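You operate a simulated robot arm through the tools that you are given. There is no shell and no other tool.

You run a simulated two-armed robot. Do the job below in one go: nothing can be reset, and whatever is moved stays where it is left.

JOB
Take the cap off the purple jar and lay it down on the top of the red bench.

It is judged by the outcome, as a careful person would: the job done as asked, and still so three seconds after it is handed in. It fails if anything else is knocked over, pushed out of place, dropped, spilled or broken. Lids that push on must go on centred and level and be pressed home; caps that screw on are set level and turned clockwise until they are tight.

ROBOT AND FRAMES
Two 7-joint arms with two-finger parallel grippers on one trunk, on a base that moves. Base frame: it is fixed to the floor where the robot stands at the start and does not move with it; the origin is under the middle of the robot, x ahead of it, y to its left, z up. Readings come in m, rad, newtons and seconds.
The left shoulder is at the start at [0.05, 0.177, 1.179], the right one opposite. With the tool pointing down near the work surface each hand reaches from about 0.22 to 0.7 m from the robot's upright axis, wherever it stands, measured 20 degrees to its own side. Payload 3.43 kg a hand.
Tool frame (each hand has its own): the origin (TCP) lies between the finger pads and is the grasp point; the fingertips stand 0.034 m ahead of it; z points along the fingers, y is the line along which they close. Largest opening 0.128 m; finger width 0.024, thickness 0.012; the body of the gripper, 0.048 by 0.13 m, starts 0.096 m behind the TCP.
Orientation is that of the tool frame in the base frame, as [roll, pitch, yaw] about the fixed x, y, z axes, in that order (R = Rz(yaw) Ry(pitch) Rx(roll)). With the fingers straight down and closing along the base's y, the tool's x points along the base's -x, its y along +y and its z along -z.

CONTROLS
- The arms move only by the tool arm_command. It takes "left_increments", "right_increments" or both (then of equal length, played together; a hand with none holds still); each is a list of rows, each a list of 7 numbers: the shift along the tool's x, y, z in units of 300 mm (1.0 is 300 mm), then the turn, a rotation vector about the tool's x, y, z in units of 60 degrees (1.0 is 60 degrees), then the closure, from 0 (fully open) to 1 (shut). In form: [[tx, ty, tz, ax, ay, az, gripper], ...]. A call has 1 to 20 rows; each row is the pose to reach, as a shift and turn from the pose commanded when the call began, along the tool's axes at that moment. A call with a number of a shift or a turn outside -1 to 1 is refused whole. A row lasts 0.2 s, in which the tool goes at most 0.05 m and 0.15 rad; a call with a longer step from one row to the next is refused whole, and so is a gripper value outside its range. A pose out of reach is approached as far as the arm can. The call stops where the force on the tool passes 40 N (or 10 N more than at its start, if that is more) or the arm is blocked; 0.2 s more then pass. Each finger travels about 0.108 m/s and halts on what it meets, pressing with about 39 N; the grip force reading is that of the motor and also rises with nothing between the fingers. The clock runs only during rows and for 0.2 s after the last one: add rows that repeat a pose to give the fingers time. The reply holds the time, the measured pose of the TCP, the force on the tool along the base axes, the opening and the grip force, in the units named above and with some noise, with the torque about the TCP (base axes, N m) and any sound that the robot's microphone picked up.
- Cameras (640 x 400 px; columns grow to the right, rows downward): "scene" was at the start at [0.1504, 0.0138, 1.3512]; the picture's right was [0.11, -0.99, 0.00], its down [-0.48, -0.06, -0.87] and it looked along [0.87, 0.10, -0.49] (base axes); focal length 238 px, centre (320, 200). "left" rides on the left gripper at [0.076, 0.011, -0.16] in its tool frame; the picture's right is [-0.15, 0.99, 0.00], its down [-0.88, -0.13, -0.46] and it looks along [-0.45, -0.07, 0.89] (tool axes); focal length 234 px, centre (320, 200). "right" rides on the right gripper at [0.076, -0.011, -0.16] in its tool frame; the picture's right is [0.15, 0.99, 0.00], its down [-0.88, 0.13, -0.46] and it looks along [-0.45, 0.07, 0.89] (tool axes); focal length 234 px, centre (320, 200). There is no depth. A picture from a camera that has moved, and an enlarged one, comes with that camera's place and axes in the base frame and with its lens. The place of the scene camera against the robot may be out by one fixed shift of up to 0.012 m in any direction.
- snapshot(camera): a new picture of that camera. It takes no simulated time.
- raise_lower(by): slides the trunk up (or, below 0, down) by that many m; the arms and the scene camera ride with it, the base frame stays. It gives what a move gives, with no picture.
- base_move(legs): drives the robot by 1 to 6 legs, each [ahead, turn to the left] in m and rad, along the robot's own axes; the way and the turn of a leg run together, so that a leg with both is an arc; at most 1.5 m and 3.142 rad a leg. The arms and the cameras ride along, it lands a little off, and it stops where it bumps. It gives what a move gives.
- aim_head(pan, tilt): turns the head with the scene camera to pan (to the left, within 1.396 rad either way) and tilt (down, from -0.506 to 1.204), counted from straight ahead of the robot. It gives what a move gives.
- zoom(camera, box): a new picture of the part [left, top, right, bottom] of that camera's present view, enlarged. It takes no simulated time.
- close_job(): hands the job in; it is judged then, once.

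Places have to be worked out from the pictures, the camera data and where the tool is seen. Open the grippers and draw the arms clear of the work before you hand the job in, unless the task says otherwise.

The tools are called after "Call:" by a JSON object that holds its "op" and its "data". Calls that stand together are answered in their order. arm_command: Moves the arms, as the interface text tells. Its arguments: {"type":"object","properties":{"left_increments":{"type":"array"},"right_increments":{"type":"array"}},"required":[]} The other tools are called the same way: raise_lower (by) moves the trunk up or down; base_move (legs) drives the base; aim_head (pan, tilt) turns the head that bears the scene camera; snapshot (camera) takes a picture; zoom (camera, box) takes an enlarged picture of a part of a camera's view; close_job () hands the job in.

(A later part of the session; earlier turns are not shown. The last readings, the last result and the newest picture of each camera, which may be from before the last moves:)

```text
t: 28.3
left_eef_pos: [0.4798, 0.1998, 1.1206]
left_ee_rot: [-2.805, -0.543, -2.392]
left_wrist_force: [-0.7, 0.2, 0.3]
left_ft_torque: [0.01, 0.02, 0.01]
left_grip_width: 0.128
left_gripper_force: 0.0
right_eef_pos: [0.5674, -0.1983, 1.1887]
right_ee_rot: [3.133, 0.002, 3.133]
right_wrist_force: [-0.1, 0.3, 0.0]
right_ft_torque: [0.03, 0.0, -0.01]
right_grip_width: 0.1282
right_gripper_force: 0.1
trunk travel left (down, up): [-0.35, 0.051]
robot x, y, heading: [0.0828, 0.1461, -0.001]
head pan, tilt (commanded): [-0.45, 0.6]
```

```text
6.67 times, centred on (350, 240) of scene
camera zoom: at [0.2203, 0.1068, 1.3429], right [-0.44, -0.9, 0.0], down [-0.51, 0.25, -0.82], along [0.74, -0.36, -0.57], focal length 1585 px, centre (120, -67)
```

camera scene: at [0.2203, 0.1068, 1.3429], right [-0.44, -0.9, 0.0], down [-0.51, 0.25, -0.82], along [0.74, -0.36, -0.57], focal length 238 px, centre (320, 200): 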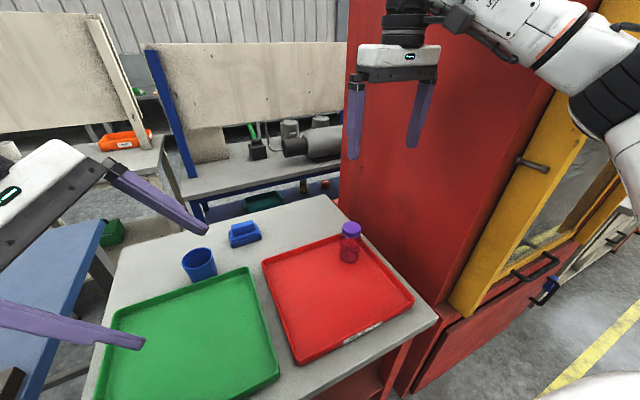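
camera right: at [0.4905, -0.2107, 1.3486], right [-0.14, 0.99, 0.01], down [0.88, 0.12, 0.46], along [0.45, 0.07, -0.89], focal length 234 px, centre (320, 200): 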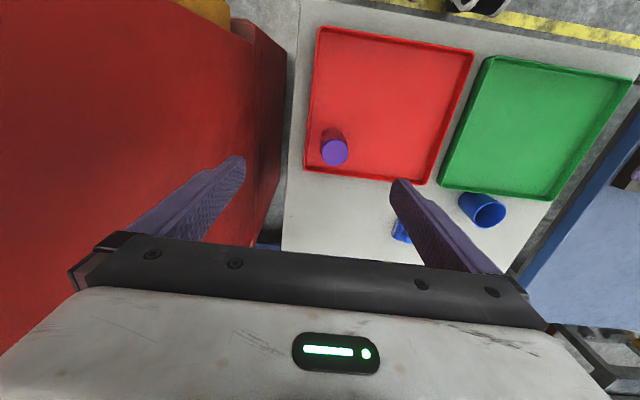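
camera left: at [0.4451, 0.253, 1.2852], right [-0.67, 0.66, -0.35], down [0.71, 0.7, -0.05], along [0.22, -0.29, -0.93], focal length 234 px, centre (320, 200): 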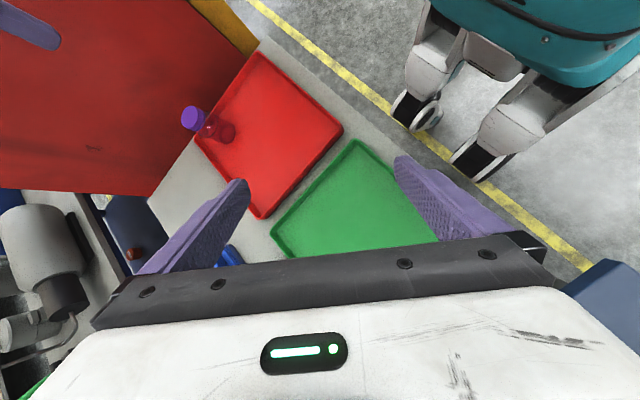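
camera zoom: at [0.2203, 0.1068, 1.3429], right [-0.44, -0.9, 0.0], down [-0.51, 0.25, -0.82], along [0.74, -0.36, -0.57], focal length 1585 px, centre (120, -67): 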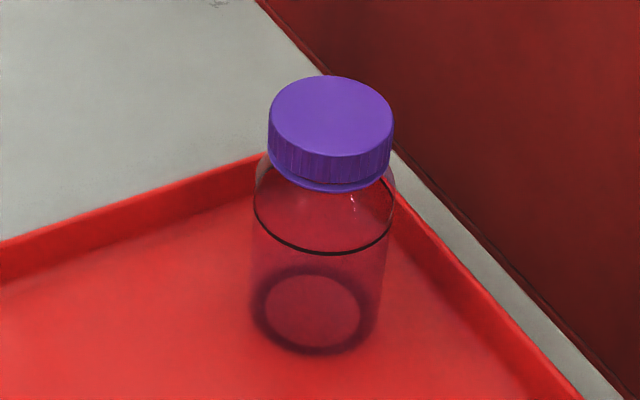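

The refined jar axis is about (0.600, −0.1645) with the cap top at z ≈ 0.944; the tray rims are at y ≈ −0.217 and x ≈ 0.664. I finish the left hand's turn (pointing azimuth −75°, 25° down), bring it to a pre-grasp point left of the jar, and narrow its opening to about 78 mm.

Call:
{"op": "arm_command", "data": {"left_increments": [[0.0037, -0.0535, 0.0791, 0.0489, 0.0375, -0.0768, 0.1], [0.0073, -0.107, 0.1581, 0.0978, 0.075, -0.1536, 0.2], [0.011, -0.1605, 0.2372, 0.1467, 0.1125, -0.2304, 0.3], [0.0147, -0.214, 0.3163, 0.1956, 0.15, -0.3072, 0.39], [0.0183, -0.2675, 0.3954, 0.2445, 0.1875, -0.384, 0.39], [0.022, -0.321, 0.4744, 0.2934, 0.225, -0.4608, 0.39], [0.0257, -0.3745, 0.5535, 0.3423, 0.2625, -0.5376, 0.39], [0.0293, -0.428, 0.6326, 0.3912, 0.3, -0.6144, 0.39], [0.033, -0.4815, 0.7116, 0.4401, 0.3375, -0.6912, 0.39], [0.0367, -0.535, 0.7907, 0.489, 0.375, -0.768, 0.39], [0.0367, -0.535, 0.7907, 0.489, 0.375, -0.768, 0.39]]}}

Call:
{"op": "snapshot", "data": {"camera": "scene"}}

Call:
{"op": "snapshot", "data": {"camera": "right"}}

Call:
{"op": "snapshot", "data": {"camera": "left"}}

```text
t: 30.7
left_eef_pos: [0.5635, -0.0351, 0.9795]
left_ee_rot: [3.14, -1.132, -1.301]
left_wrist_force: [-1.0, 0.9, -0.6]
left_ft_torque: [-0.01, -0.02, 0.01]
left_grip_width: 0.078
left_gripper_force: 0.0
right_eef_pos: [0.5666, -0.1977, 1.1891]
right_ee_rot: [3.133, 0.003, 3.134]
right_wrist_force: [-0.5, 0.0, 0.0]
right_ft_torque: [0.0, 0.01, 0.01]
right_grip_width: 0.128
right_gripper_force: 0.1
trunk travel left (down, up): [-0.35, 0.051]
robot x, y, heading: [0.0788, 0.1416, -0.003]
head pan, tilt (commanded): [-0.45, 0.6]
```

```text
taken
camera scene: at [0.22, 0.1071, 1.3429], right [-0.44, -0.9, 0.0], down [-0.51, 0.25, -0.83], along [0.74, -0.36, -0.56], focal length 238 px, centre (320, 200)
```

scene: 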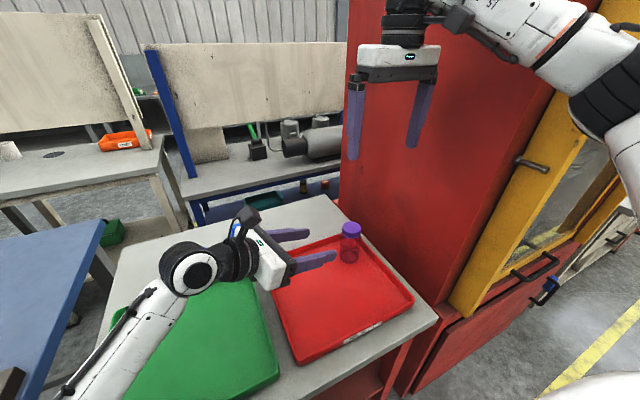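

```text
taken
camera right: at [0.49, -0.21, 1.3488], right [-0.14, 0.99, 0.01], down [0.88, 0.12, 0.46], along [0.45, 0.07, -0.89], focal length 234 px, centre (320, 200)
```

right: 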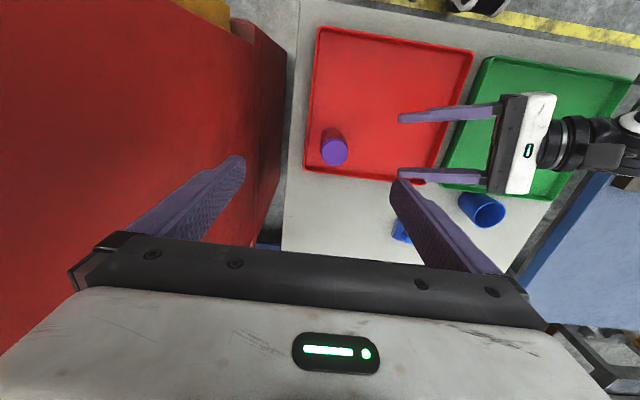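

```text
taken
camera left: at [0.5223, 0.0704, 1.1153], right [-0.97, -0.21, -0.13], down [-0.09, 0.79, -0.61], along [0.23, -0.58, -0.79], focal length 234 px, centre (320, 200)
```

left: 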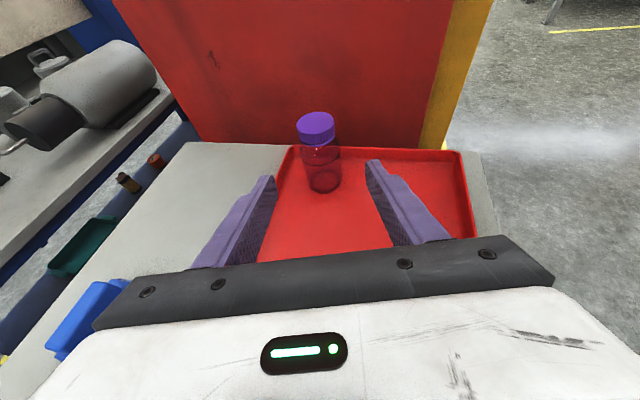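

The left hand is at the wanted attitude with the jar centred between its fingers. I advance 80 mm along the fingers while dropping to the final line, then check.

Call:
{"op": "arm_command", "data": {"left_increments": [[-0.016, -0.001, 0.067, 0, 0, 0, 0.39], [-0.032, -0.0015, 0.133, 0, 0, 0, 0.39], [-0.048, -0.002, 0.2, 0, 0, 0, 0.39], [-0.065, -0.003, 0.267, 0, 0, 0, 0.39]]}}

Call:
{"op": "zoom", "data": {"camera": "left", "box": [220, 90, 420, 250]}}

Call:
{"op": "zoom", "data": {"camera": "right", "box": [290, 80, 450, 200]}}

Call:
{"op": "zoom", "data": {"camera": "scene", "box": [250, 190, 410, 290]}}

```text
t: 31.7
left_eef_pos: [0.5827, -0.097, 0.9282]
left_ee_rot: [-3.137, -1.132, -1.306]
left_wrist_force: [0.0, 0.2, 0.5]
left_ft_torque: [0.03, 0.0, 0.0]
left_grip_width: 0.0783
left_gripper_force: 0.0
right_eef_pos: [0.5665, -0.1985, 1.1898]
right_ee_rot: [3.134, 0.003, 3.133]
right_wrist_force: [0.8, 0.3, 0.1]
right_ft_torque: [0.02, -0.01, -0.01]
right_grip_width: 0.1279
right_gripper_force: 0.2
trunk travel left (down, up): [-0.35, 0.051]
robot x, y, heading: [0.0849, 0.1421, 0.003]
head pan, tilt (commanded): [-0.45, 0.6]
```

```text
2.50 times, centred on (320, 170) of left
camera zoom: at [0.5407, 0.0083, 1.0638], right [-0.97, -0.2, -0.13], down [-0.08, 0.79, -0.6], along [0.23, -0.57, -0.79], focal length 585 px, centre (320, 275)
```

zoom: 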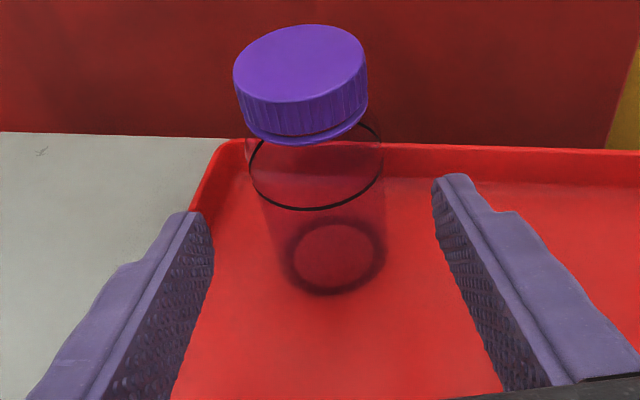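

```text
3.33 times, centred on (370, 140) of right
camera zoom: at [0.49, -0.2105, 1.3486], right [-0.14, 0.99, 0.01], down [0.88, 0.12, 0.46], along [0.45, 0.07, -0.89], focal length 781 px, centre (153, 400)
```

zoom: 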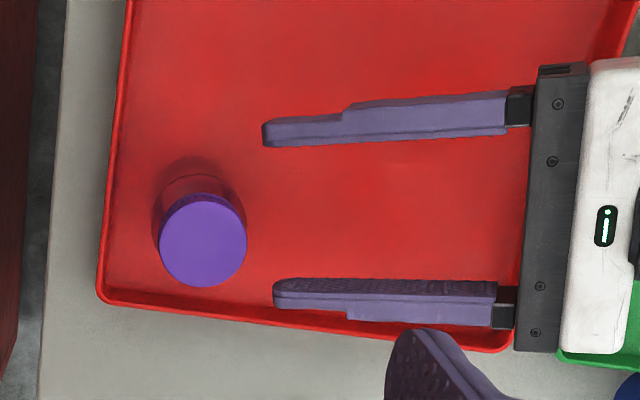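

```text
4.00 times, centred on (330, 240) of scene
camera zoom: at [0.22, 0.1066, 1.3429], right [-0.44, -0.9, 0.0], down [-0.51, 0.25, -0.82], along [0.74, -0.36, -0.57], focal length 951 px, centre (280, 40)
```

zoom: 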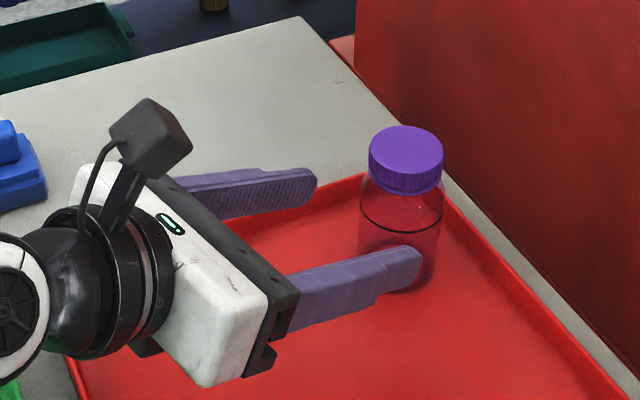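

Jar base projects right on the left gripper's mid-plane (offset < 1 mm). I advance the remaining ~75 mm so that the pads straddle the jar body, then check before closing.

Call:
{"op": "arm_command", "data": {"left_increments": [[0, 0, 0.0625, 0, 0, 0, 0.39], [0, 0, 0.125, 0, 0, 0, 0.39], [0, 0, 0.1875, 0, 0, 0, 0.39], [0, 0, 0.25, 0, 0, 0, 0.39]]}}

Call:
{"op": "zoom", "data": {"camera": "left", "box": [220, 90, 420, 250]}}

Call:
{"op": "zoom", "data": {"camera": "right", "box": [290, 80, 450, 200]}}

Call:
{"op": "zoom", "data": {"camera": "scene", "box": [250, 190, 410, 290]}}

```text
t: 32.7
left_eef_pos: [0.6061, -0.1192, 0.871]
left_ee_rot: [3.139, -1.106, -1.266]
left_wrist_force: [-12.8, 10.2, 25.1]
left_ft_torque: [-0.04, -0.78, 0.13]
left_grip_width: 0.0736
left_gripper_force: 0.1
right_eef_pos: [0.5654, -0.195, 1.1901]
right_ee_rot: [3.138, 0.003, 3.132]
right_wrist_force: [0.9, 0.5, -0.7]
right_ft_torque: [0.0, 0.02, -0.01]
right_grip_width: 0.1282
right_gripper_force: 0.0
trunk travel left (down, up): [-0.35, 0.051]
robot x, y, heading: [0.0802, 0.1402, -0.005]
head pan, tilt (commanded): [-0.45, 0.6]
stopped in row 4 (left hand): the force on the tool passed its limit at 56 N (the readings are from after the stop); the commanded pose is now the measured one
```

```text
2.50 times, centred on (320, 170) of left
camera zoom: at [0.563, -0.0185, 1.0101], right [-0.96, -0.23, -0.13], down [-0.12, 0.8, -0.58], along [0.24, -0.55, -0.8], focal length 585 px, centre (320, 275)
```

zoom: 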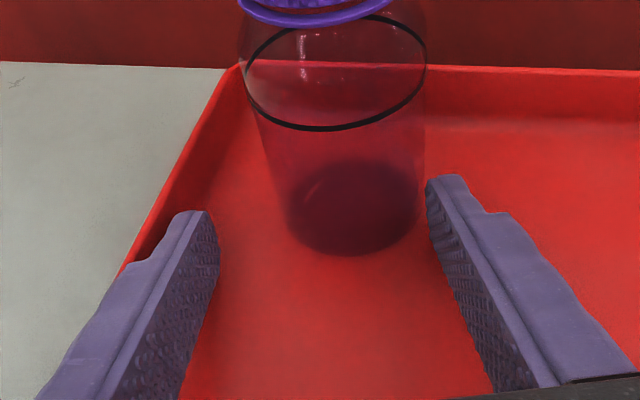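

```text
3.33 times, centred on (370, 140) of right
camera zoom: at [0.4876, -0.2077, 1.3501], right [-0.14, 0.99, 0.01], down [0.88, 0.12, 0.46], along [0.45, 0.07, -0.89], focal length 781 px, centre (153, 400)
```

zoom: 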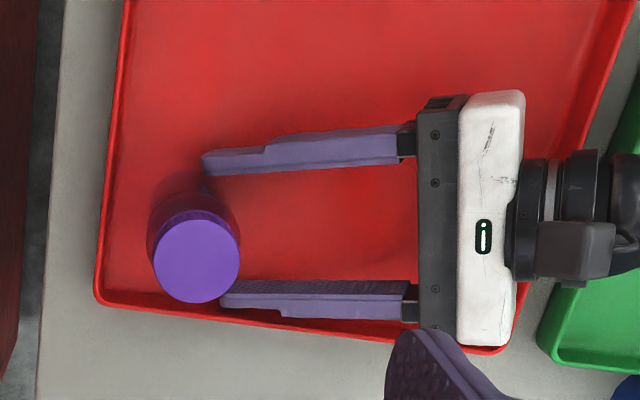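

```text
4.00 times, centred on (330, 240) of scene
camera zoom: at [0.217, 0.1094, 1.3438], right [-0.44, -0.9, 0.0], down [-0.51, 0.25, -0.83], along [0.74, -0.36, -0.56], focal length 951 px, centre (280, 40)
```

zoom: 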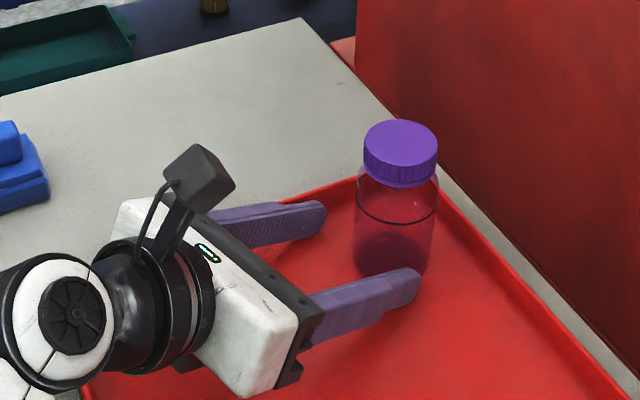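

The left hand was stopped by contact: it drifted below and ahead of the straight line (z 0.871, fingertips on the tray floor), probably an arm limit. I look at the whole scene before withdrawing it.

Call:
{"op": "snapshot", "data": {"camera": "scene"}}

Call:
{"op": "snapshot", "data": {"camera": "left"}}

Call:
{"op": "snapshot", "data": {"camera": "right"}}

```text
taken
camera scene: at [0.217, 0.1094, 1.3438], right [-0.44, -0.9, 0.0], down [-0.51, 0.25, -0.83], along [0.74, -0.36, -0.56], focal length 238 px, centre (320, 200)
```

scene: 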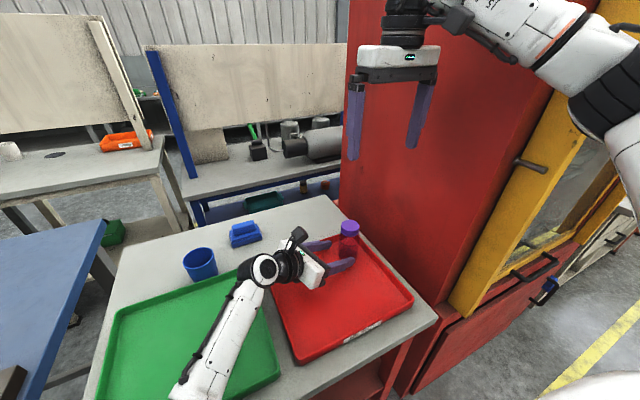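

```text
taken
camera left: at [0.563, -0.0185, 1.0101], right [-0.96, -0.23, -0.13], down [-0.12, 0.8, -0.58], along [0.24, -0.55, -0.8], focal length 234 px, centre (320, 200)
```

left: 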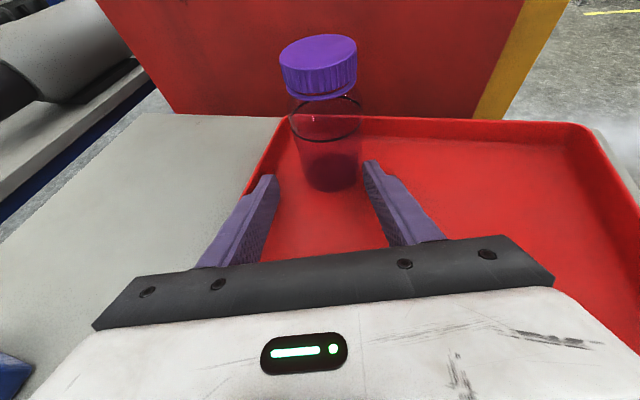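

```text
taken
camera right: at [0.4876, -0.2077, 1.3501], right [-0.14, 0.99, 0.01], down [0.88, 0.12, 0.46], along [0.45, 0.07, -0.89], focal length 234 px, centre (320, 200)
```

right: 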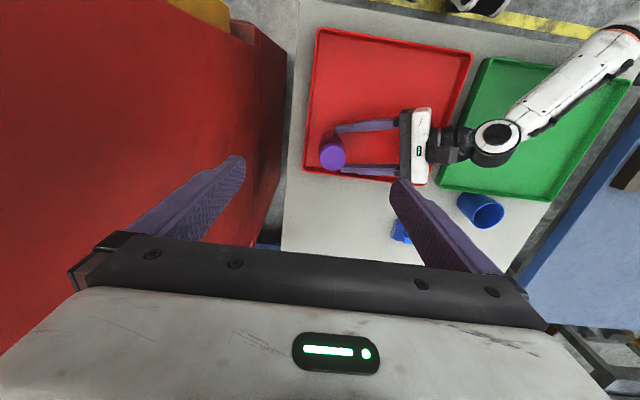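

I look down at the left arm to see whether its elbow or forearm touches something.

Call:
{"op": "aim_head", "data": {"pan": 0.0, "tilt": 0.95}}

Call:
{"op": "snapshot", "data": {"camera": "scene"}}

```text
t: 33.6
left_eef_pos: [0.6059, -0.1189, 0.8711]
left_ee_rot: [3.142, -1.104, -1.266]
left_wrist_force: [-11.3, 8.8, 29.9]
left_ft_torque: [-0.42, -0.07, 0.54]
left_grip_width: 0.0738
left_gripper_force: 0.2
right_eef_pos: [0.5641, -0.1959, 1.1906]
right_ee_rot: [3.138, 0.004, 3.134]
right_wrist_force: [-0.4, -0.9, -0.5]
right_ft_torque: [0.03, 0.01, -0.01]
right_grip_width: 0.1279
right_gripper_force: 0.0
trunk travel left (down, up): [-0.35, 0.051]
robot x, y, heading: [0.0774, 0.1447, -0.006]
head pan, tilt (commanded): [0.0, 0.949]
```

```text
taken
camera scene: at [0.2095, 0.1475, 1.3151], right [0.0, -1.0, 0.0], down [-0.81, 0.0, -0.59], along [0.59, 0.0, -0.81], focal length 238 px, centre (320, 200)
```

scene: 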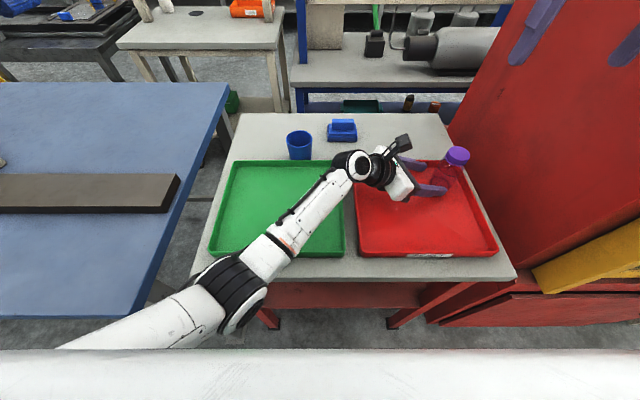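

The left elbow (≈[0.33, 0.3, 0.91]) is pressing on the bench's front edge, which pushed the hand off its path; the jar was nudged about 7 mm but stands. I withdraw the left hand backwards along its fingers and slightly up.

Call:
{"op": "arm_command", "data": {"left_increments": [[0.0, 0, -0.04, 0, 0, 0, 0.37], [0.01, 0, -0.1, 0, 0, 0, 0.37], [0.03, 0, -0.17, 0, 0, 0, 0.37], [0.06, 0, -0.24, 0, 0, 0, 0.37], [0.089, 0, -0.312, 0, 0, 0, 0.37]]}}

Call:
{"op": "snapshot", "data": {"camera": "scene"}}

Call:
{"op": "snapshot", "data": {"camera": "left"}}

Call:
{"op": "zoom", "data": {"camera": "right", "box": [290, 80, 450, 200]}}

```text
t: 34.8
left_eef_pos: [0.587, -0.055, 0.9336]
left_ee_rot: [3.13, -1.098, -1.258]
left_wrist_force: [-0.5, 0.1, 0.3]
left_ft_torque: [0.0, 0.01, 0.0]
left_grip_width: 0.0805
left_gripper_force: 0.1
right_eef_pos: [0.5666, -0.1983, 1.1884]
right_ee_rot: [3.133, 0.002, 3.133]
right_wrist_force: [0.4, 0.1, 0.2]
right_ft_torque: [0.0, -0.02, 0.02]
right_grip_width: 0.1279
right_gripper_force: 0.0
trunk travel left (down, up): [-0.35, 0.051]
robot x, y, heading: [0.0806, 0.1414, 0.001]
head pan, tilt (commanded): [0.0, 0.949]
```

```text
taken
camera scene: at [0.213, 0.1455, 1.3145], right [0.0, -1.0, 0.0], down [-0.81, 0.0, -0.58], along [0.58, 0.0, -0.81], focal length 238 px, centre (320, 200)
```

scene: 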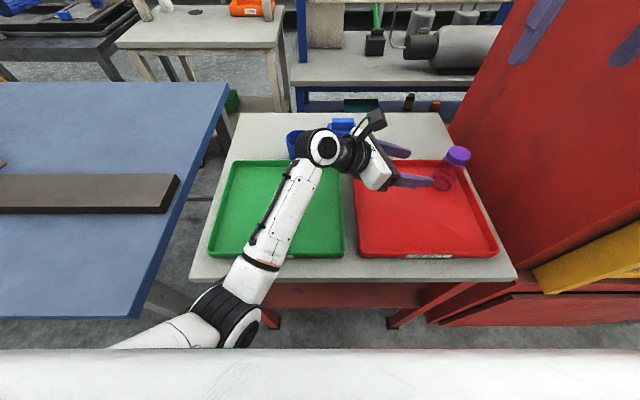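

```text
taken
camera left: at [0.5437, 0.0452, 1.0739], right [-0.97, -0.23, -0.12], down [-0.12, 0.81, -0.58], along [0.23, -0.54, -0.81], focal length 234 px, centre (320, 200)
```

left: 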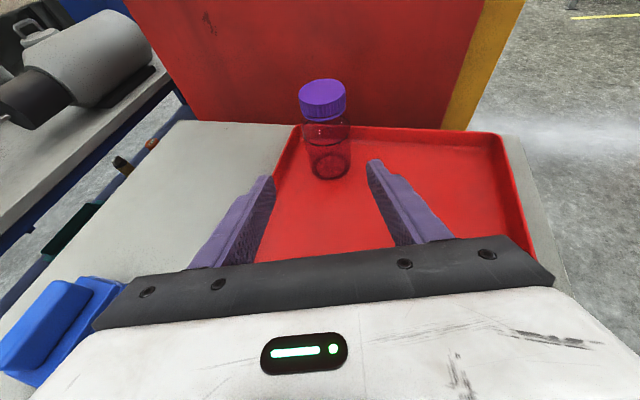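

```text
3.33 times, centred on (370, 140) of right
camera zoom: at [0.49, -0.2101, 1.3484], right [-0.14, 0.99, 0.01], down [0.88, 0.12, 0.46], along [0.45, 0.07, -0.89], focal length 781 px, centre (153, 400)
```

zoom: 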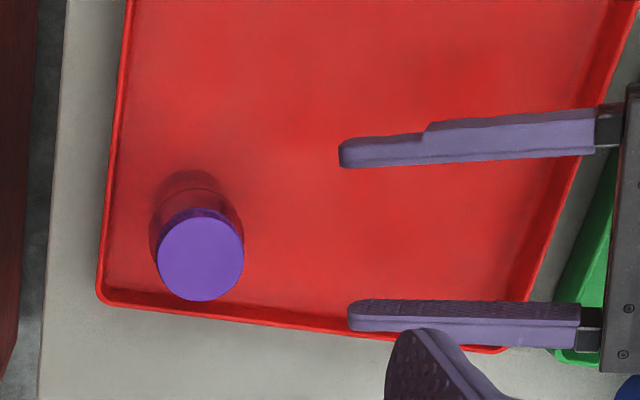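

The jar stands upright at about (0.608, −0.1646). I raise the trunk by 5 cm so that the left arm stretches more and its elbow stays well above the bench edge.

Call:
{"op": "raise_lower", "data": {"by": 0.05}}

Call:
{"op": "snapshot", "data": {"camera": "scene"}}

Call:
{"op": "zoom", "data": {"camera": "left", "box": [220, 60, 420, 220]}}

Call:
{"op": "zoom", "data": {"camera": "right", "box": [290, 80, 450, 200]}}

```text
t: 35.7
left_eef_pos: [0.5867, -0.0558, 0.9838]
left_ee_rot: [3.127, -1.097, -1.256]
left_wrist_force: [0.4, -0.4, 0.0]
left_ft_torque: [0.02, 0.0, 0.0]
left_grip_width: 0.0808
left_gripper_force: 0.0
right_eef_pos: [0.5666, -0.1979, 1.2377]
right_ee_rot: [3.133, 0.002, 3.132]
right_wrist_force: [-0.9, -0.2, 0.3]
right_ft_torque: [-0.02, 0.03, -0.03]
right_grip_width: 0.128
right_gripper_force: 0.1
trunk travel left (down, up): [-0.4, 0.001]
robot x, y, heading: [0.0793, 0.1399, -0.002]
head pan, tilt (commanded): [0.0, 0.949]
```

```text
taken
camera scene: at [0.2134, 0.1453, 1.3645], right [0.0, -1.0, 0.0], down [-0.81, 0.0, -0.58], along [0.58, 0.0, -0.81], focal length 238 px, centre (320, 200)
```

scene: 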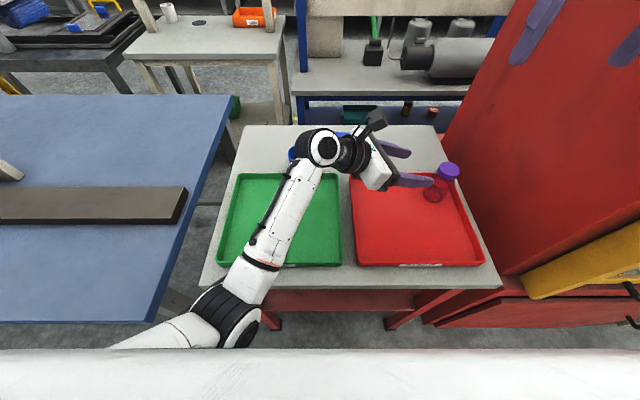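

```text
2.50 times, centred on (320, 140) of left
camera zoom: at [0.5441, 0.0448, 1.1236], right [-0.97, -0.23, -0.12], down [-0.12, 0.81, -0.58], along [0.23, -0.54, -0.81], focal length 585 px, centre (320, 350)
```

zoom: 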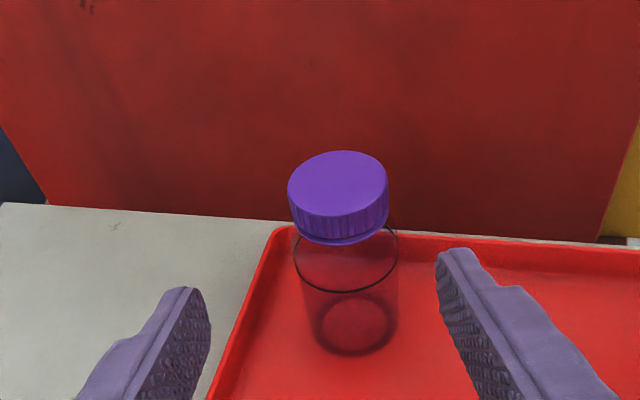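

```text
3.33 times, centred on (370, 140) of right
camera zoom: at [0.4904, -0.2104, 1.3981], right [-0.14, 0.99, 0.01], down [0.88, 0.12, 0.46], along [0.45, 0.07, -0.89], focal length 781 px, centre (153, 400)
```

zoom: 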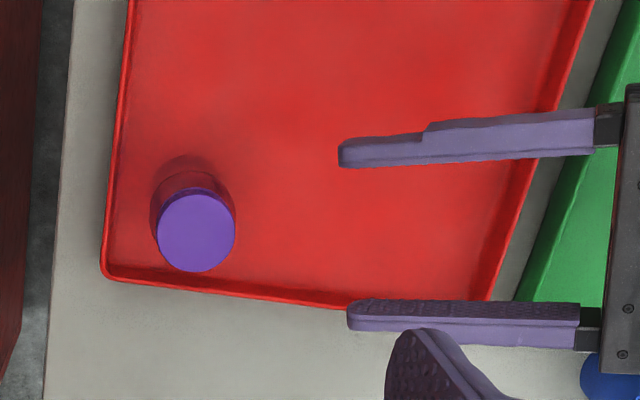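

The elbow is now higher with the whole hand raised. I turn the left hand about 7° more towards −y, narrow the opening to 70 mm, and set it 110 mm back from the jar on the final approach line.

Call:
{"op": "arm_command", "data": {"left_increments": [[-0.0346, -0.0002, 0.034, -0.0346, -0.0003, 0.0177, 0.41], [-0.0691, -0.0005, 0.068, -0.0692, -0.0005, 0.0355, 0.43], [-0.1037, -0.0007, 0.1017, -0.1038, -0.0008, 0.0532, 0.453], [-0.1037, -0.0007, 0.1017, -0.1038, -0.0008, 0.0532, 0.453]]}}

Call:
{"op": "zoom", "data": {"camera": "left", "box": [220, 60, 420, 220]}}

Call:
{"op": "zoom", "data": {"camera": "right", "box": [290, 80, 450, 200]}}

Call:
{"op": "snapshot", "data": {"camera": "scene"}}

```text
t: 36.7
left_eef_pos: [0.5924, -0.0596, 0.9357]
left_ee_rot: [3.135, -1.088, -1.38]
left_wrist_force: [0.7, 0.4, -0.2]
left_ft_torque: [0.02, -0.02, 0.02]
left_grip_width: 0.07
left_gripper_force: 0.0
right_eef_pos: [0.5669, -0.1969, 1.2386]
right_ee_rot: [3.134, 0.0, 3.132]
right_wrist_force: [0.0, 0.2, -0.2]
right_ft_torque: [0.0, -0.01, 0.0]
right_grip_width: 0.1277
right_gripper_force: 0.0
trunk travel left (down, up): [-0.4, 0.001]
robot x, y, heading: [0.0827, 0.1413, -0.003]
head pan, tilt (commanded): [0.0, 0.949]
```

```text
2.50 times, centred on (320, 140) of left
camera zoom: at [0.5627, 0.0415, 1.078], right [-0.99, -0.12, -0.13], down [-0.02, 0.82, -0.57], along [0.17, -0.56, -0.81], focal length 585 px, centre (320, 350)
```

zoom: 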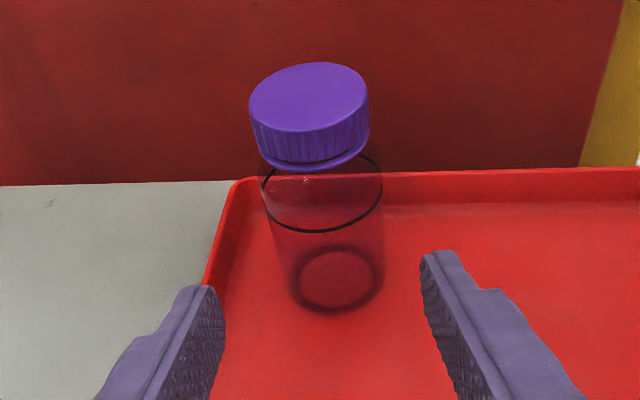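

```text
3.33 times, centred on (370, 140) of right
camera zoom: at [0.4901, -0.2102, 1.3984], right [-0.14, 0.99, 0.01], down [0.88, 0.12, 0.46], along [0.45, 0.07, -0.89], focal length 781 px, centre (153, 400)
```

zoom: 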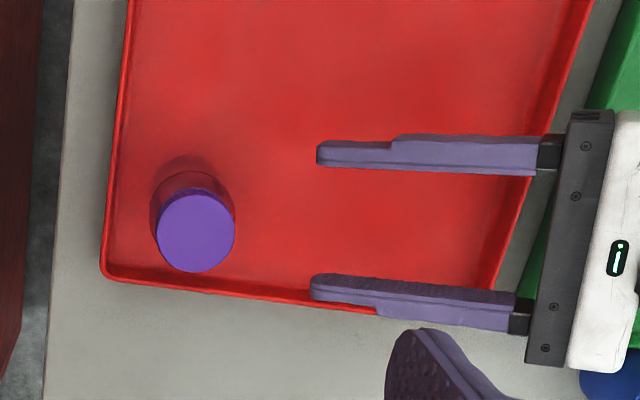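

```text
taken
camera scene: at [0.2131, 0.1454, 1.3645], right [0.0, -1.0, 0.0], down [-0.81, 0.0, -0.58], along [0.58, 0.0, -0.81], focal length 238 px, centre (320, 200)
```

scene: 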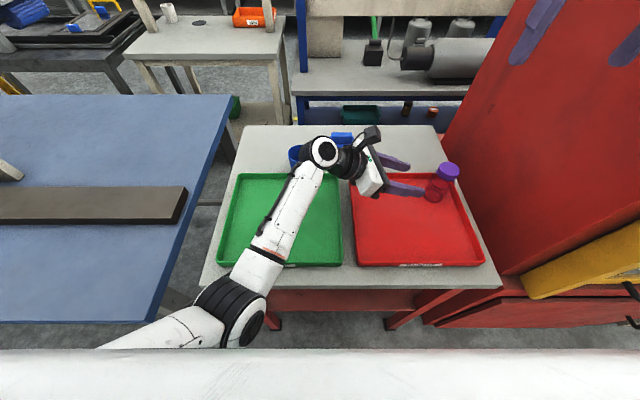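

The hand sits ~1 cm below where I asked (tracking error in this posture) but is free of contact, and the jar is ~4 mm off its mid-plane. I make a small corrective step (up, sideways 4 mm, 39 mm ahead) and watch how it tracks.

Call:
{"op": "arm_command", "data": {"left_increments": [[0.0117, 0.0047, 0.0436, 0, 0, 0, 0.453], [0.0233, 0.0093, 0.0871, 0, 0, 0, 0.453], [0.035, 0.014, 0.1307, 0, 0, 0, 0.453], [0.035, 0.014, 0.1307, 0, 0, 0, 0.453], [0.035, 0.014, 0.1307, 0, 0, 0, 0.453]]}}

Call:
{"op": "zoom", "data": {"camera": "left", "box": [220, 60, 420, 220]}}

Call:
{"op": "snapshot", "data": {"camera": "scene"}}

```text
t: 38.1
left_eef_pos: [0.6045, -0.0756, 0.904]
left_ee_rot: [3.126, -1.045, -1.346]
left_wrist_force: [0.3, 0.5, -0.4]
left_ft_torque: [0.02, 0.01, -0.03]
left_grip_width: 0.0699
left_gripper_force: 0.1
right_eef_pos: [0.5673, -0.198, 1.2374]
right_ee_rot: [3.133, 0.002, 3.133]
right_wrist_force: [0.6, 0.2, 0.2]
right_ft_torque: [0.01, -0.03, 0.0]
right_grip_width: 0.1281
right_gripper_force: 0.2
trunk travel left (down, up): [-0.4, 0.001]
robot x, y, heading: [0.0781, 0.1459, -0.001]
head pan, tilt (commanded): [0.0, 0.949]
stopped in row 5 (left hand): the arm was blocked; the commanded pose is now the measured one
```

```text
2.50 times, centred on (320, 140) of left
camera zoom: at [0.5734, 0.0203, 1.0494], right [-0.98, -0.14, -0.12], down [-0.05, 0.84, -0.53], along [0.17, -0.52, -0.84], focal length 585 px, centre (320, 350)
```

zoom: 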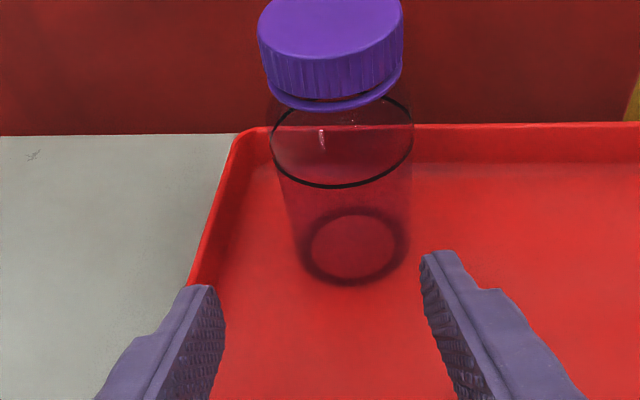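

```text
taken
camera scene: at [0.2133, 0.1455, 1.3645], right [0.0, -1.0, 0.0], down [-0.81, 0.0, -0.58], along [0.58, 0.0, -0.81], focal length 238 px, centre (320, 200)
```

scene: 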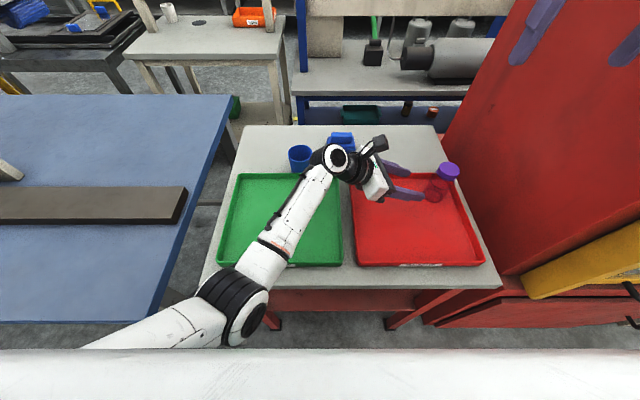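

With no force at the tool, the arm is at a joint limit: the left shoulder can't reach this far across the body. I withdraw both hands to safe high positions, so that the base can be turned to the right, which makes the left hand's reach less cross-body.

Call:
{"op": "arm_command", "data": {"left_increments": [[0, 0, -0.1, 0, 0, 0, 0.453], [0, 0.0, -0.2, 0, 0, 0, 0.453], [0.027, 0.053, -0.31, 0, 0, 0, 0.453], [0.054, 0.106, -0.42, 0, 0, 0, 0.453], [0.081, 0.159, -0.53, 0, 0, 0, 0.453], [0.108, 0.213, -0.64, 0, 0, 0, 0.453], [0.134, 0.266, -0.75, 0, 0, 0, 0.453], [0.161, 0.319, -0.86, 0, 0, 0, 0.453], [0.188, 0.372, -0.971, 0, 0, 0, 0.453]], "right_increments": [[0.036, 0.036, 0, 0, 0, 0, 0], [0.072, 0.073, 0, 0, 0, 0, 0], [0.108, 0.109, 0, 0, 0, 0, 0], [0.144, 0.145, 0, 0, 0, 0, 0], [0.18, 0.182, 0, 0, 0, 0, 0], [0.215, 0.218, 0, 0, 0, 0, 0], [0.251, 0.254, 0, 0, 0, 0, 0], [0.287, 0.291, 0, 0, 0, 0, 0], [0.323, 0.327, 0, 0, 0, 0, 0]]}}

Call:
{"op": "snapshot", "data": {"camera": "scene"}}

```text
t: 40.1
left_eef_pos: [0.4471, 0.116, 1.1083]
left_ee_rot: [-3.129, -1.06, -1.376]
left_wrist_force: [-1.0, -0.5, 0.3]
left_ft_torque: [-0.01, 0.0, 0.02]
left_grip_width: 0.0699
left_gripper_force: 0.1
right_eef_pos: [0.4716, -0.0995, 1.2394]
right_ee_rot: [3.135, 0.003, 3.131]
right_wrist_force: [-0.3, -1.0, 0.7]
right_ft_torque: [-0.01, -0.03, 0.01]
right_grip_width: 0.1282
right_gripper_force: 0.1
trunk travel left (down, up): [-0.4, 0.001]
robot x, y, heading: [0.0806, 0.1421, -0.008]
head pan, tilt (commanded): [0.0, 0.949]
```

```text
taken
camera scene: at [0.2127, 0.1457, 1.3646], right [0.0, -1.0, 0.0], down [-0.81, 0.0, -0.58], along [0.58, 0.0, -0.81], focal length 238 px, centre (320, 200)
```

scene: 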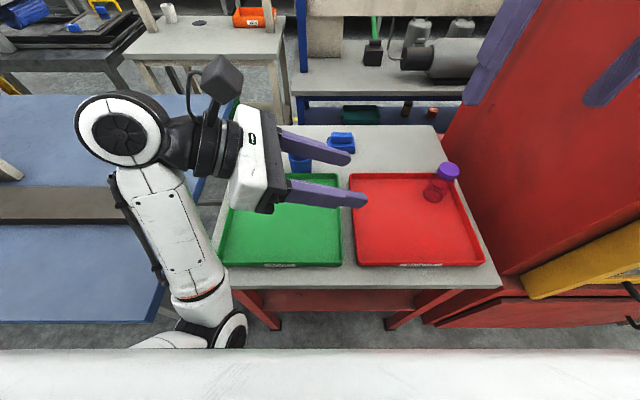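

Both hands are clear. I turn the base about 0.42 rad to the right in place.

Call:
{"op": "base_move", "data": {"legs": [[0.0, -0.42]]}}

Call:
{"op": "aim_head", "data": {"pan": 0.0, "tilt": 0.8}}

Call:
{"op": "snapshot", "data": {"camera": "scene"}}

```text
t: 41.7
left_eef_pos: [0.4066, -0.0317, 1.1011]
left_ee_rot: [3.13, -1.048, -1.772]
left_wrist_force: [-0.1, 0.1, -0.9]
left_ft_torque: [0.01, -0.03, 0.05]
left_grip_width: 0.0702
left_gripper_force: 0.1
right_eef_pos: [0.3372, -0.2375, 1.2396]
right_ee_rot: [3.134, 0.002, 2.712]
right_wrist_force: [0.2, 0.0, 0.2]
right_ft_torque: [0.01, -0.04, 0.02]
right_grip_width: 0.1283
right_gripper_force: 0.0
trunk travel left (down, up): [-0.4, 0.001]
robot x, y, heading: [0.0817, 0.1401, -0.422]
head pan, tilt (commanded): [0.0, 0.949]
```

```text
t: 42.4
left_eef_pos: [0.4056, -0.031, 1.1021]
left_ee_rot: [3.127, -1.05, -1.769]
left_wrist_force: [-0.2, -0.1, 0.6]
left_ft_torque: [0.0, 0.01, 0.0]
left_grip_width: 0.07
left_gripper_force: 0.1
right_eef_pos: [0.3394, -0.2376, 1.2405]
right_ee_rot: [3.13, 0.002, 2.709]
right_wrist_force: [-0.7, 0.0, 0.3]
right_ft_torque: [-0.02, -0.01, 0.01]
right_grip_width: 0.1279
right_gripper_force: 0.0
trunk travel left (down, up): [-0.4, 0.001]
robot x, y, heading: [0.0809, 0.1442, -0.423]
head pan, tilt (commanded): [0.0, 0.799]
```

```text
taken
camera scene: at [0.2079, 0.0838, 1.376], right [-0.41, -0.91, 0.0], down [-0.65, 0.29, -0.7], along [0.64, -0.29, -0.72], focal length 238 px, centre (320, 200)
```

scene: 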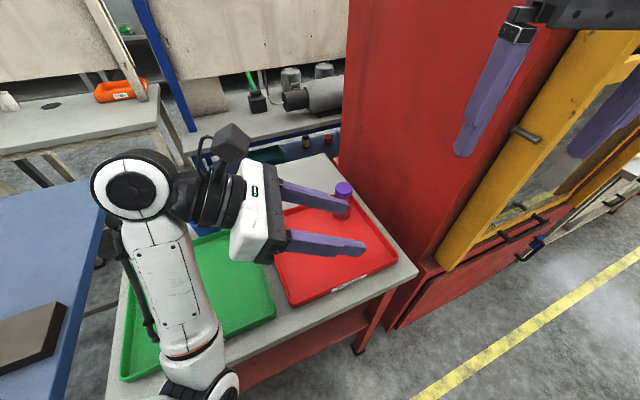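

The base now faces −0.422 rad, making the jar nearly straight ahead. I reorient the left hand to azimuth −78°, 26° down, and move it above and left of the jar (≈[0.54, 0.0, 1.02]) to test how it tracks.

Call:
{"op": "arm_command", "data": {"left_increments": [[-0.0662, -0.0836, -0.0068, 0.0714, 0.0129, -0.0364, 0.453], [-0.1324, -0.1672, -0.0136, 0.1428, 0.0257, -0.0728, 0.453], [-0.1986, -0.2508, -0.0204, 0.2142, 0.0386, -0.1092, 0.453], [-0.2648, -0.3344, -0.0272, 0.2856, 0.0514, -0.1456, 0.453], [-0.331, -0.418, -0.034, 0.357, 0.0643, -0.182, 0.453], [-0.331, -0.418, -0.034, 0.357, 0.0643, -0.182, 0.453]]}}

Call:
{"op": "snapshot", "data": {"camera": "scene"}}

Call:
{"op": "snapshot", "data": {"camera": "left"}}

```text
t: 44.0
left_eef_pos: [0.5555, -0.0014, 1.047]
left_ee_rot: [-2.982, -1.142, -1.506]
left_wrist_force: [0.5, -0.2, -0.2]
left_ft_torque: [-0.02, 0.0, -0.01]
left_grip_width: 0.0698
left_gripper_force: 0.0
right_eef_pos: [0.3383, -0.2368, 1.2393]
right_ee_rot: [3.134, 0.001, 2.711]
right_wrist_force: [-0.9, 0.2, 0.3]
right_ft_torque: [0.01, 0.02, -0.03]
right_grip_width: 0.1281
right_gripper_force: 0.1
trunk travel left (down, up): [-0.4, 0.001]
robot x, y, heading: [0.0795, 0.1397, -0.425]
head pan, tilt (commanded): [0.0, 0.799]
stopped in row 6 (left hand): the arm was blocked; the commanded pose is now the measured one
```

```text
taken
camera scene: at [0.2079, 0.0838, 1.376], right [-0.41, -0.91, 0.0], down [-0.65, 0.29, -0.7], along [0.64, -0.29, -0.72], focal length 238 px, centre (320, 200)
```

scene: 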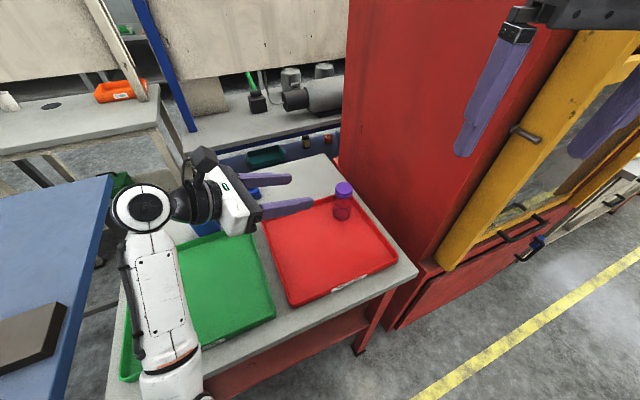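

```text
taken
camera left: at [0.5123, 0.1059, 1.1811], right [-0.97, -0.15, -0.2], down [0.0, 0.8, -0.6], along [0.25, -0.59, -0.77], focal length 234 px, centre (320, 200)
```

left: 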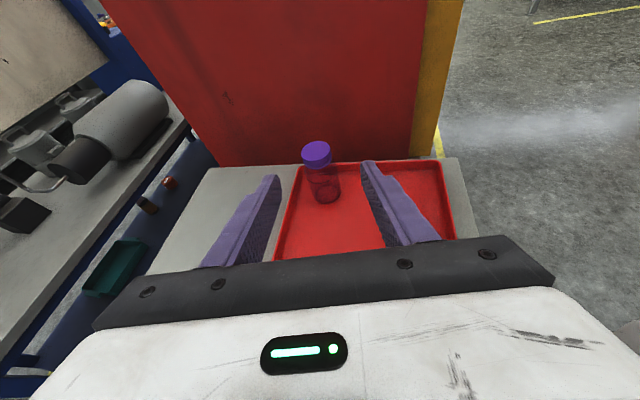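

Blocked again without contact: here the wrist is bent about 90° because the hand is too close in; nearer the jar the geometry eases. I advance the hand at height (z ≈ 1.02, above the cap) towards the jar with the corrected attitude and check tracking.

Call:
{"op": "arm_command", "data": {"left_increments": [[0.013, -0.007, 0.088, -0.004, -0.004, -0.009, 0.453], [0.026, -0.014, 0.175, -0.008, -0.009, -0.017, 0.453], [0.04, -0.021, 0.263, -0.012, -0.013, -0.026, 0.453], [0.053, -0.028, 0.35, -0.016, -0.017, -0.034, 0.453], [0.053, -0.028, 0.35, -0.0274, -0.0285, -0.0568, 0.453]]}}

Call:
{"op": "snapshot", "data": {"camera": "scene"}}

Call:
{"op": "snapshot", "data": {"camera": "left"}}

```text
t: 45.4
left_eef_pos: [0.6073, -0.0803, 1.0102]
left_ee_rot: [-3.053, -1.077, -1.41]
left_wrist_force: [-0.3, -0.2, 0.5]
left_ft_torque: [0.06, -0.01, -0.02]
left_grip_width: 0.0701
left_gripper_force: 0.0
right_eef_pos: [0.3386, -0.2378, 1.2398]
right_ee_rot: [3.134, 0.001, 2.711]
right_wrist_force: [0.1, 0.1, -0.2]
right_ft_torque: [-0.03, -0.01, 0.02]
right_grip_width: 0.1279
right_gripper_force: 0.0
trunk travel left (down, up): [-0.4, 0.001]
robot x, y, heading: [0.0821, 0.1436, -0.425]
head pan, tilt (commanded): [0.0, 0.799]
stopped in row 5 (left hand): the arm was blocked; the commanded pose is now the measured one
```

```text
taken
camera scene: at [0.208, 0.084, 1.376], right [-0.41, -0.91, 0.0], down [-0.65, 0.29, -0.7], along [0.64, -0.29, -0.72], focal length 238 px, centre (320, 200)
```

scene: 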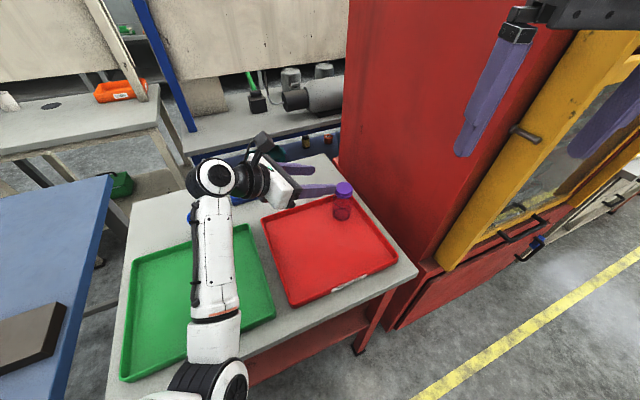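

```text
taken
camera left: at [0.5656, 0.0184, 1.1526], right [-0.97, -0.17, -0.17], down [-0.04, 0.83, -0.55], along [0.23, -0.53, -0.81], focal length 234 px, centre (320, 200)
```

left: 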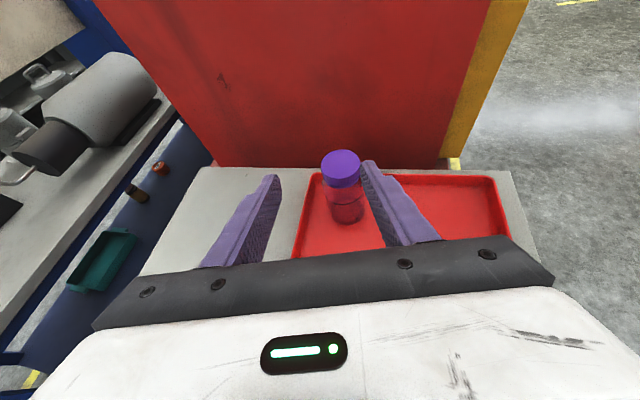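

Still limited: the elbow has swung inward against the shoulder's limit, because the "camera-up" roll of the wrist forces it. I'll unwind the left wrist back towards the fingers-down home posture (elbow out) and later re-approach with the opposite roll. First third of the unwinding, lifting and retreating.

Call:
{"op": "arm_command", "data": {"left_increments": [[0.016, 0.011, -0.062, -0.0544, -0.0243, 0.0889, 0.453], [0.032, 0.022, -0.124, -0.1089, -0.0486, 0.1777, 0.453], [0.048, 0.033, -0.186, -0.1633, -0.0729, 0.2666, 0.453], [0.063, 0.045, -0.249, -0.2177, -0.0971, 0.3554, 0.453], [0.079, 0.056, -0.311, -0.2721, -0.1214, 0.4443, 0.453], [0.095, 0.067, -0.373, -0.3266, -0.1457, 0.5331, 0.453], [0.111, 0.078, -0.435, -0.381, -0.17, 0.622, 0.453]]}}

```text
t: 47.0
left_eef_pos: [0.5568, 0.0086, 1.1006]
left_ee_rot: [-2.71, -0.701, -2.347]
left_wrist_force: [-0.8, -0.4, 0.7]
left_ft_torque: [0.02, 0.01, 0.01]
left_grip_width: 0.0701
left_gripper_force: 0.1
right_eef_pos: [0.3388, -0.2374, 1.2395]
right_ee_rot: [3.132, 0.002, 2.71]
right_wrist_force: [-0.5, -0.7, 1.1]
right_ft_torque: [0.02, -0.03, 0.04]
right_grip_width: 0.1279
right_gripper_force: 0.2
trunk travel left (down, up): [-0.4, 0.001]
robot x, y, heading: [0.0812, 0.143, -0.424]
head pan, tilt (commanded): [0.0, 0.799]
```

Tracking is good again on the way back. I continue with the second third of the unwinding.

Call:
{"op": "arm_command", "data": {"left_increments": [[0.01, 0.027, -0.038, -0.0544, -0.0243, 0.0889, 0.453], [0.02, 0.054, -0.075, -0.1089, -0.0486, 0.1777, 0.453], [0.03, 0.081, -0.113, -0.1633, -0.0729, 0.2666, 0.453], [0.04, 0.109, -0.15, -0.2177, -0.0971, 0.3554, 0.453], [0.05, 0.136, -0.188, -0.2721, -0.1214, 0.4443, 0.453], [0.06, 0.163, -0.225, -0.3266, -0.1457, 0.5331, 0.453], [0.07, 0.19, -0.263, -0.381, -0.17, 0.622, 0.453]]}}

```text
t: 48.6
left_eef_pos: [0.5053, 0.0786, 1.1514]
left_ee_rot: [-2.823, -0.287, -2.956]
left_wrist_force: [-0.6, -0.7, 0.7]
left_ft_torque: [-0.01, -0.01, 0.01]
left_grip_width: 0.0698
left_gripper_force: 0.1
right_eef_pos: [0.3401, -0.2376, 1.2398]
right_ee_rot: [3.133, 0.001, 2.711]
right_wrist_force: [0.2, 0.9, 1.4]
right_ft_torque: [0.01, 0.02, -0.01]
right_grip_width: 0.1281
right_gripper_force: 0.0
trunk travel left (down, up): [-0.4, 0.001]
robot x, y, heading: [0.081, 0.1458, -0.426]
head pan, tilt (commanded): [0.0, 0.799]
```

Going well; final third of the unwinding brings the left hand to the fingers-down home posture.

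Call:
{"op": "arm_command", "data": {"left_increments": [[0.024, 0.028, -0.027, -0.0544, -0.0243, 0.0889, 0.453], [0.048, 0.055, -0.054, -0.1089, -0.0486, 0.1777, 0.453], [0.072, 0.083, -0.081, -0.1633, -0.0729, 0.2666, 0.453], [0.095, 0.111, -0.109, -0.2177, -0.0971, 0.3554, 0.453], [0.119, 0.139, -0.136, -0.2721, -0.1214, 0.4443, 0.453], [0.143, 0.166, -0.163, -0.3266, -0.1457, 0.5331, 0.453], [0.167, 0.194, -0.19, -0.381, -0.17, 0.622, 0.453]]}}

Call:
{"op": "snapshot", "data": {"camera": "scene"}}

Call:
{"op": "snapshot", "data": {"camera": "left"}}

```text
t: 50.2
left_eef_pos: [0.4536, 0.1447, 1.2004]
left_ee_rot: [3.138, 0.0, 2.711]
left_wrist_force: [0.0, 0.9, 0.4]
left_ft_torque: [-0.03, 0.0, -0.01]
left_grip_width: 0.0701
left_gripper_force: 0.0
right_eef_pos: [0.3375, -0.2377, 1.2389]
right_ee_rot: [3.133, 0.002, 2.711]
right_wrist_force: [0.6, 1.0, -0.4]
right_ft_torque: [0.03, -0.03, -0.03]
right_grip_width: 0.1279
right_gripper_force: 0.0
trunk travel left (down, up): [-0.4, 0.001]
robot x, y, heading: [0.0802, 0.1437, -0.427]
head pan, tilt (commanded): [0.0, 0.799]
```

```text
taken
camera scene: at [0.2073, 0.0837, 1.3761], right [-0.41, -0.91, 0.0], down [-0.65, 0.29, -0.7], along [0.64, -0.29, -0.72], focal length 238 px, centre (320, 200)
```

scene: 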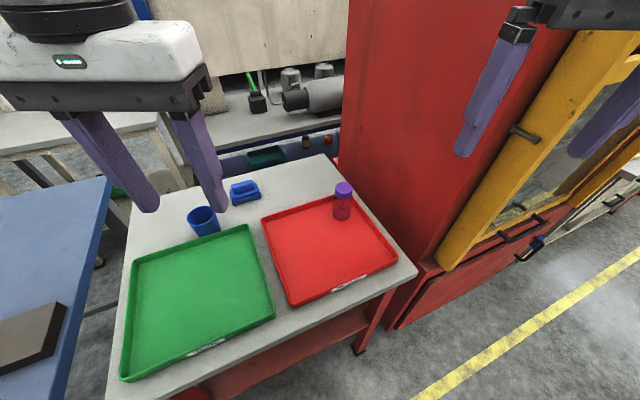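

```text
taken
camera left: at [0.3895, 0.1864, 1.3594], right [0.54, 0.84, 0.0], down [0.75, -0.49, 0.46], along [0.38, -0.25, -0.89], focal length 234 px, centre (320, 200)
```

left: 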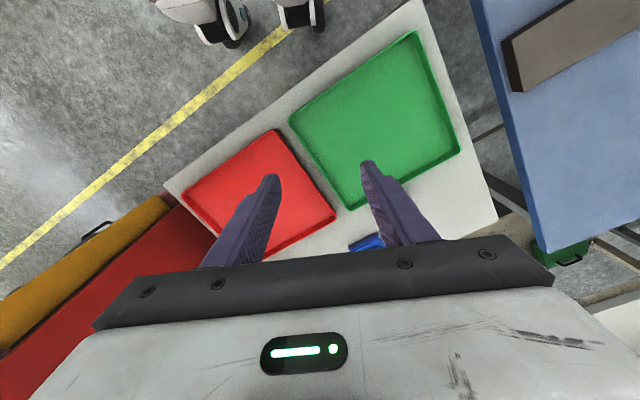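

The left hand is back in its home posture. I check where its elbow is now.

Call:
{"op": "aim_head", "data": {"pan": 1.0, "tilt": 0.5}}

Call:
{"op": "snapshot", "data": {"camera": "scene"}}

```text
t: 51.5
left_eef_pos: [0.4549, 0.1436, 1.2002]
left_ee_rot: [3.139, 0.0, 2.715]
left_wrist_force: [0.1, -0.5, -0.8]
left_ft_torque: [-0.01, 0.02, 0.0]
left_grip_width: 0.0702
left_gripper_force: 0.1
right_eef_pos: [0.3391, -0.2382, 1.2403]
right_ee_rot: [3.134, 0.002, 2.711]
right_wrist_force: [-0.7, 0.1, -0.4]
right_ft_torque: [0.0, -0.03, 0.01]
right_grip_width: 0.1282
right_gripper_force: 0.2
trunk travel left (down, up): [-0.4, 0.001]
robot x, y, heading: [0.0777, 0.1416, -0.424]
head pan, tilt (commanded): [1.0, 0.499]
```

```text
taken
camera scene: at [0.2105, 0.1664, 1.402], right [0.54, -0.84, 0.0], down [-0.4, -0.26, -0.88], along [0.74, 0.48, -0.48], focal length 238 px, centre (320, 200)
```

scene: 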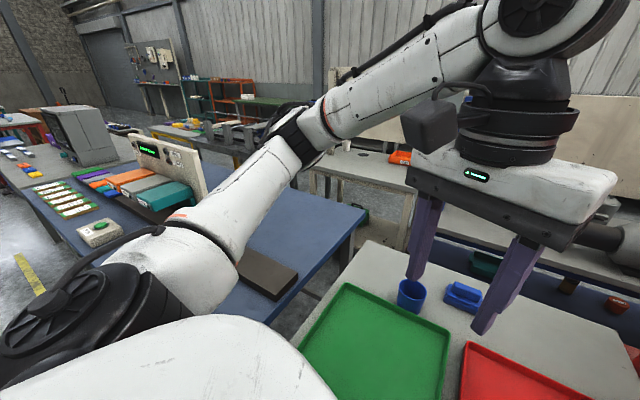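

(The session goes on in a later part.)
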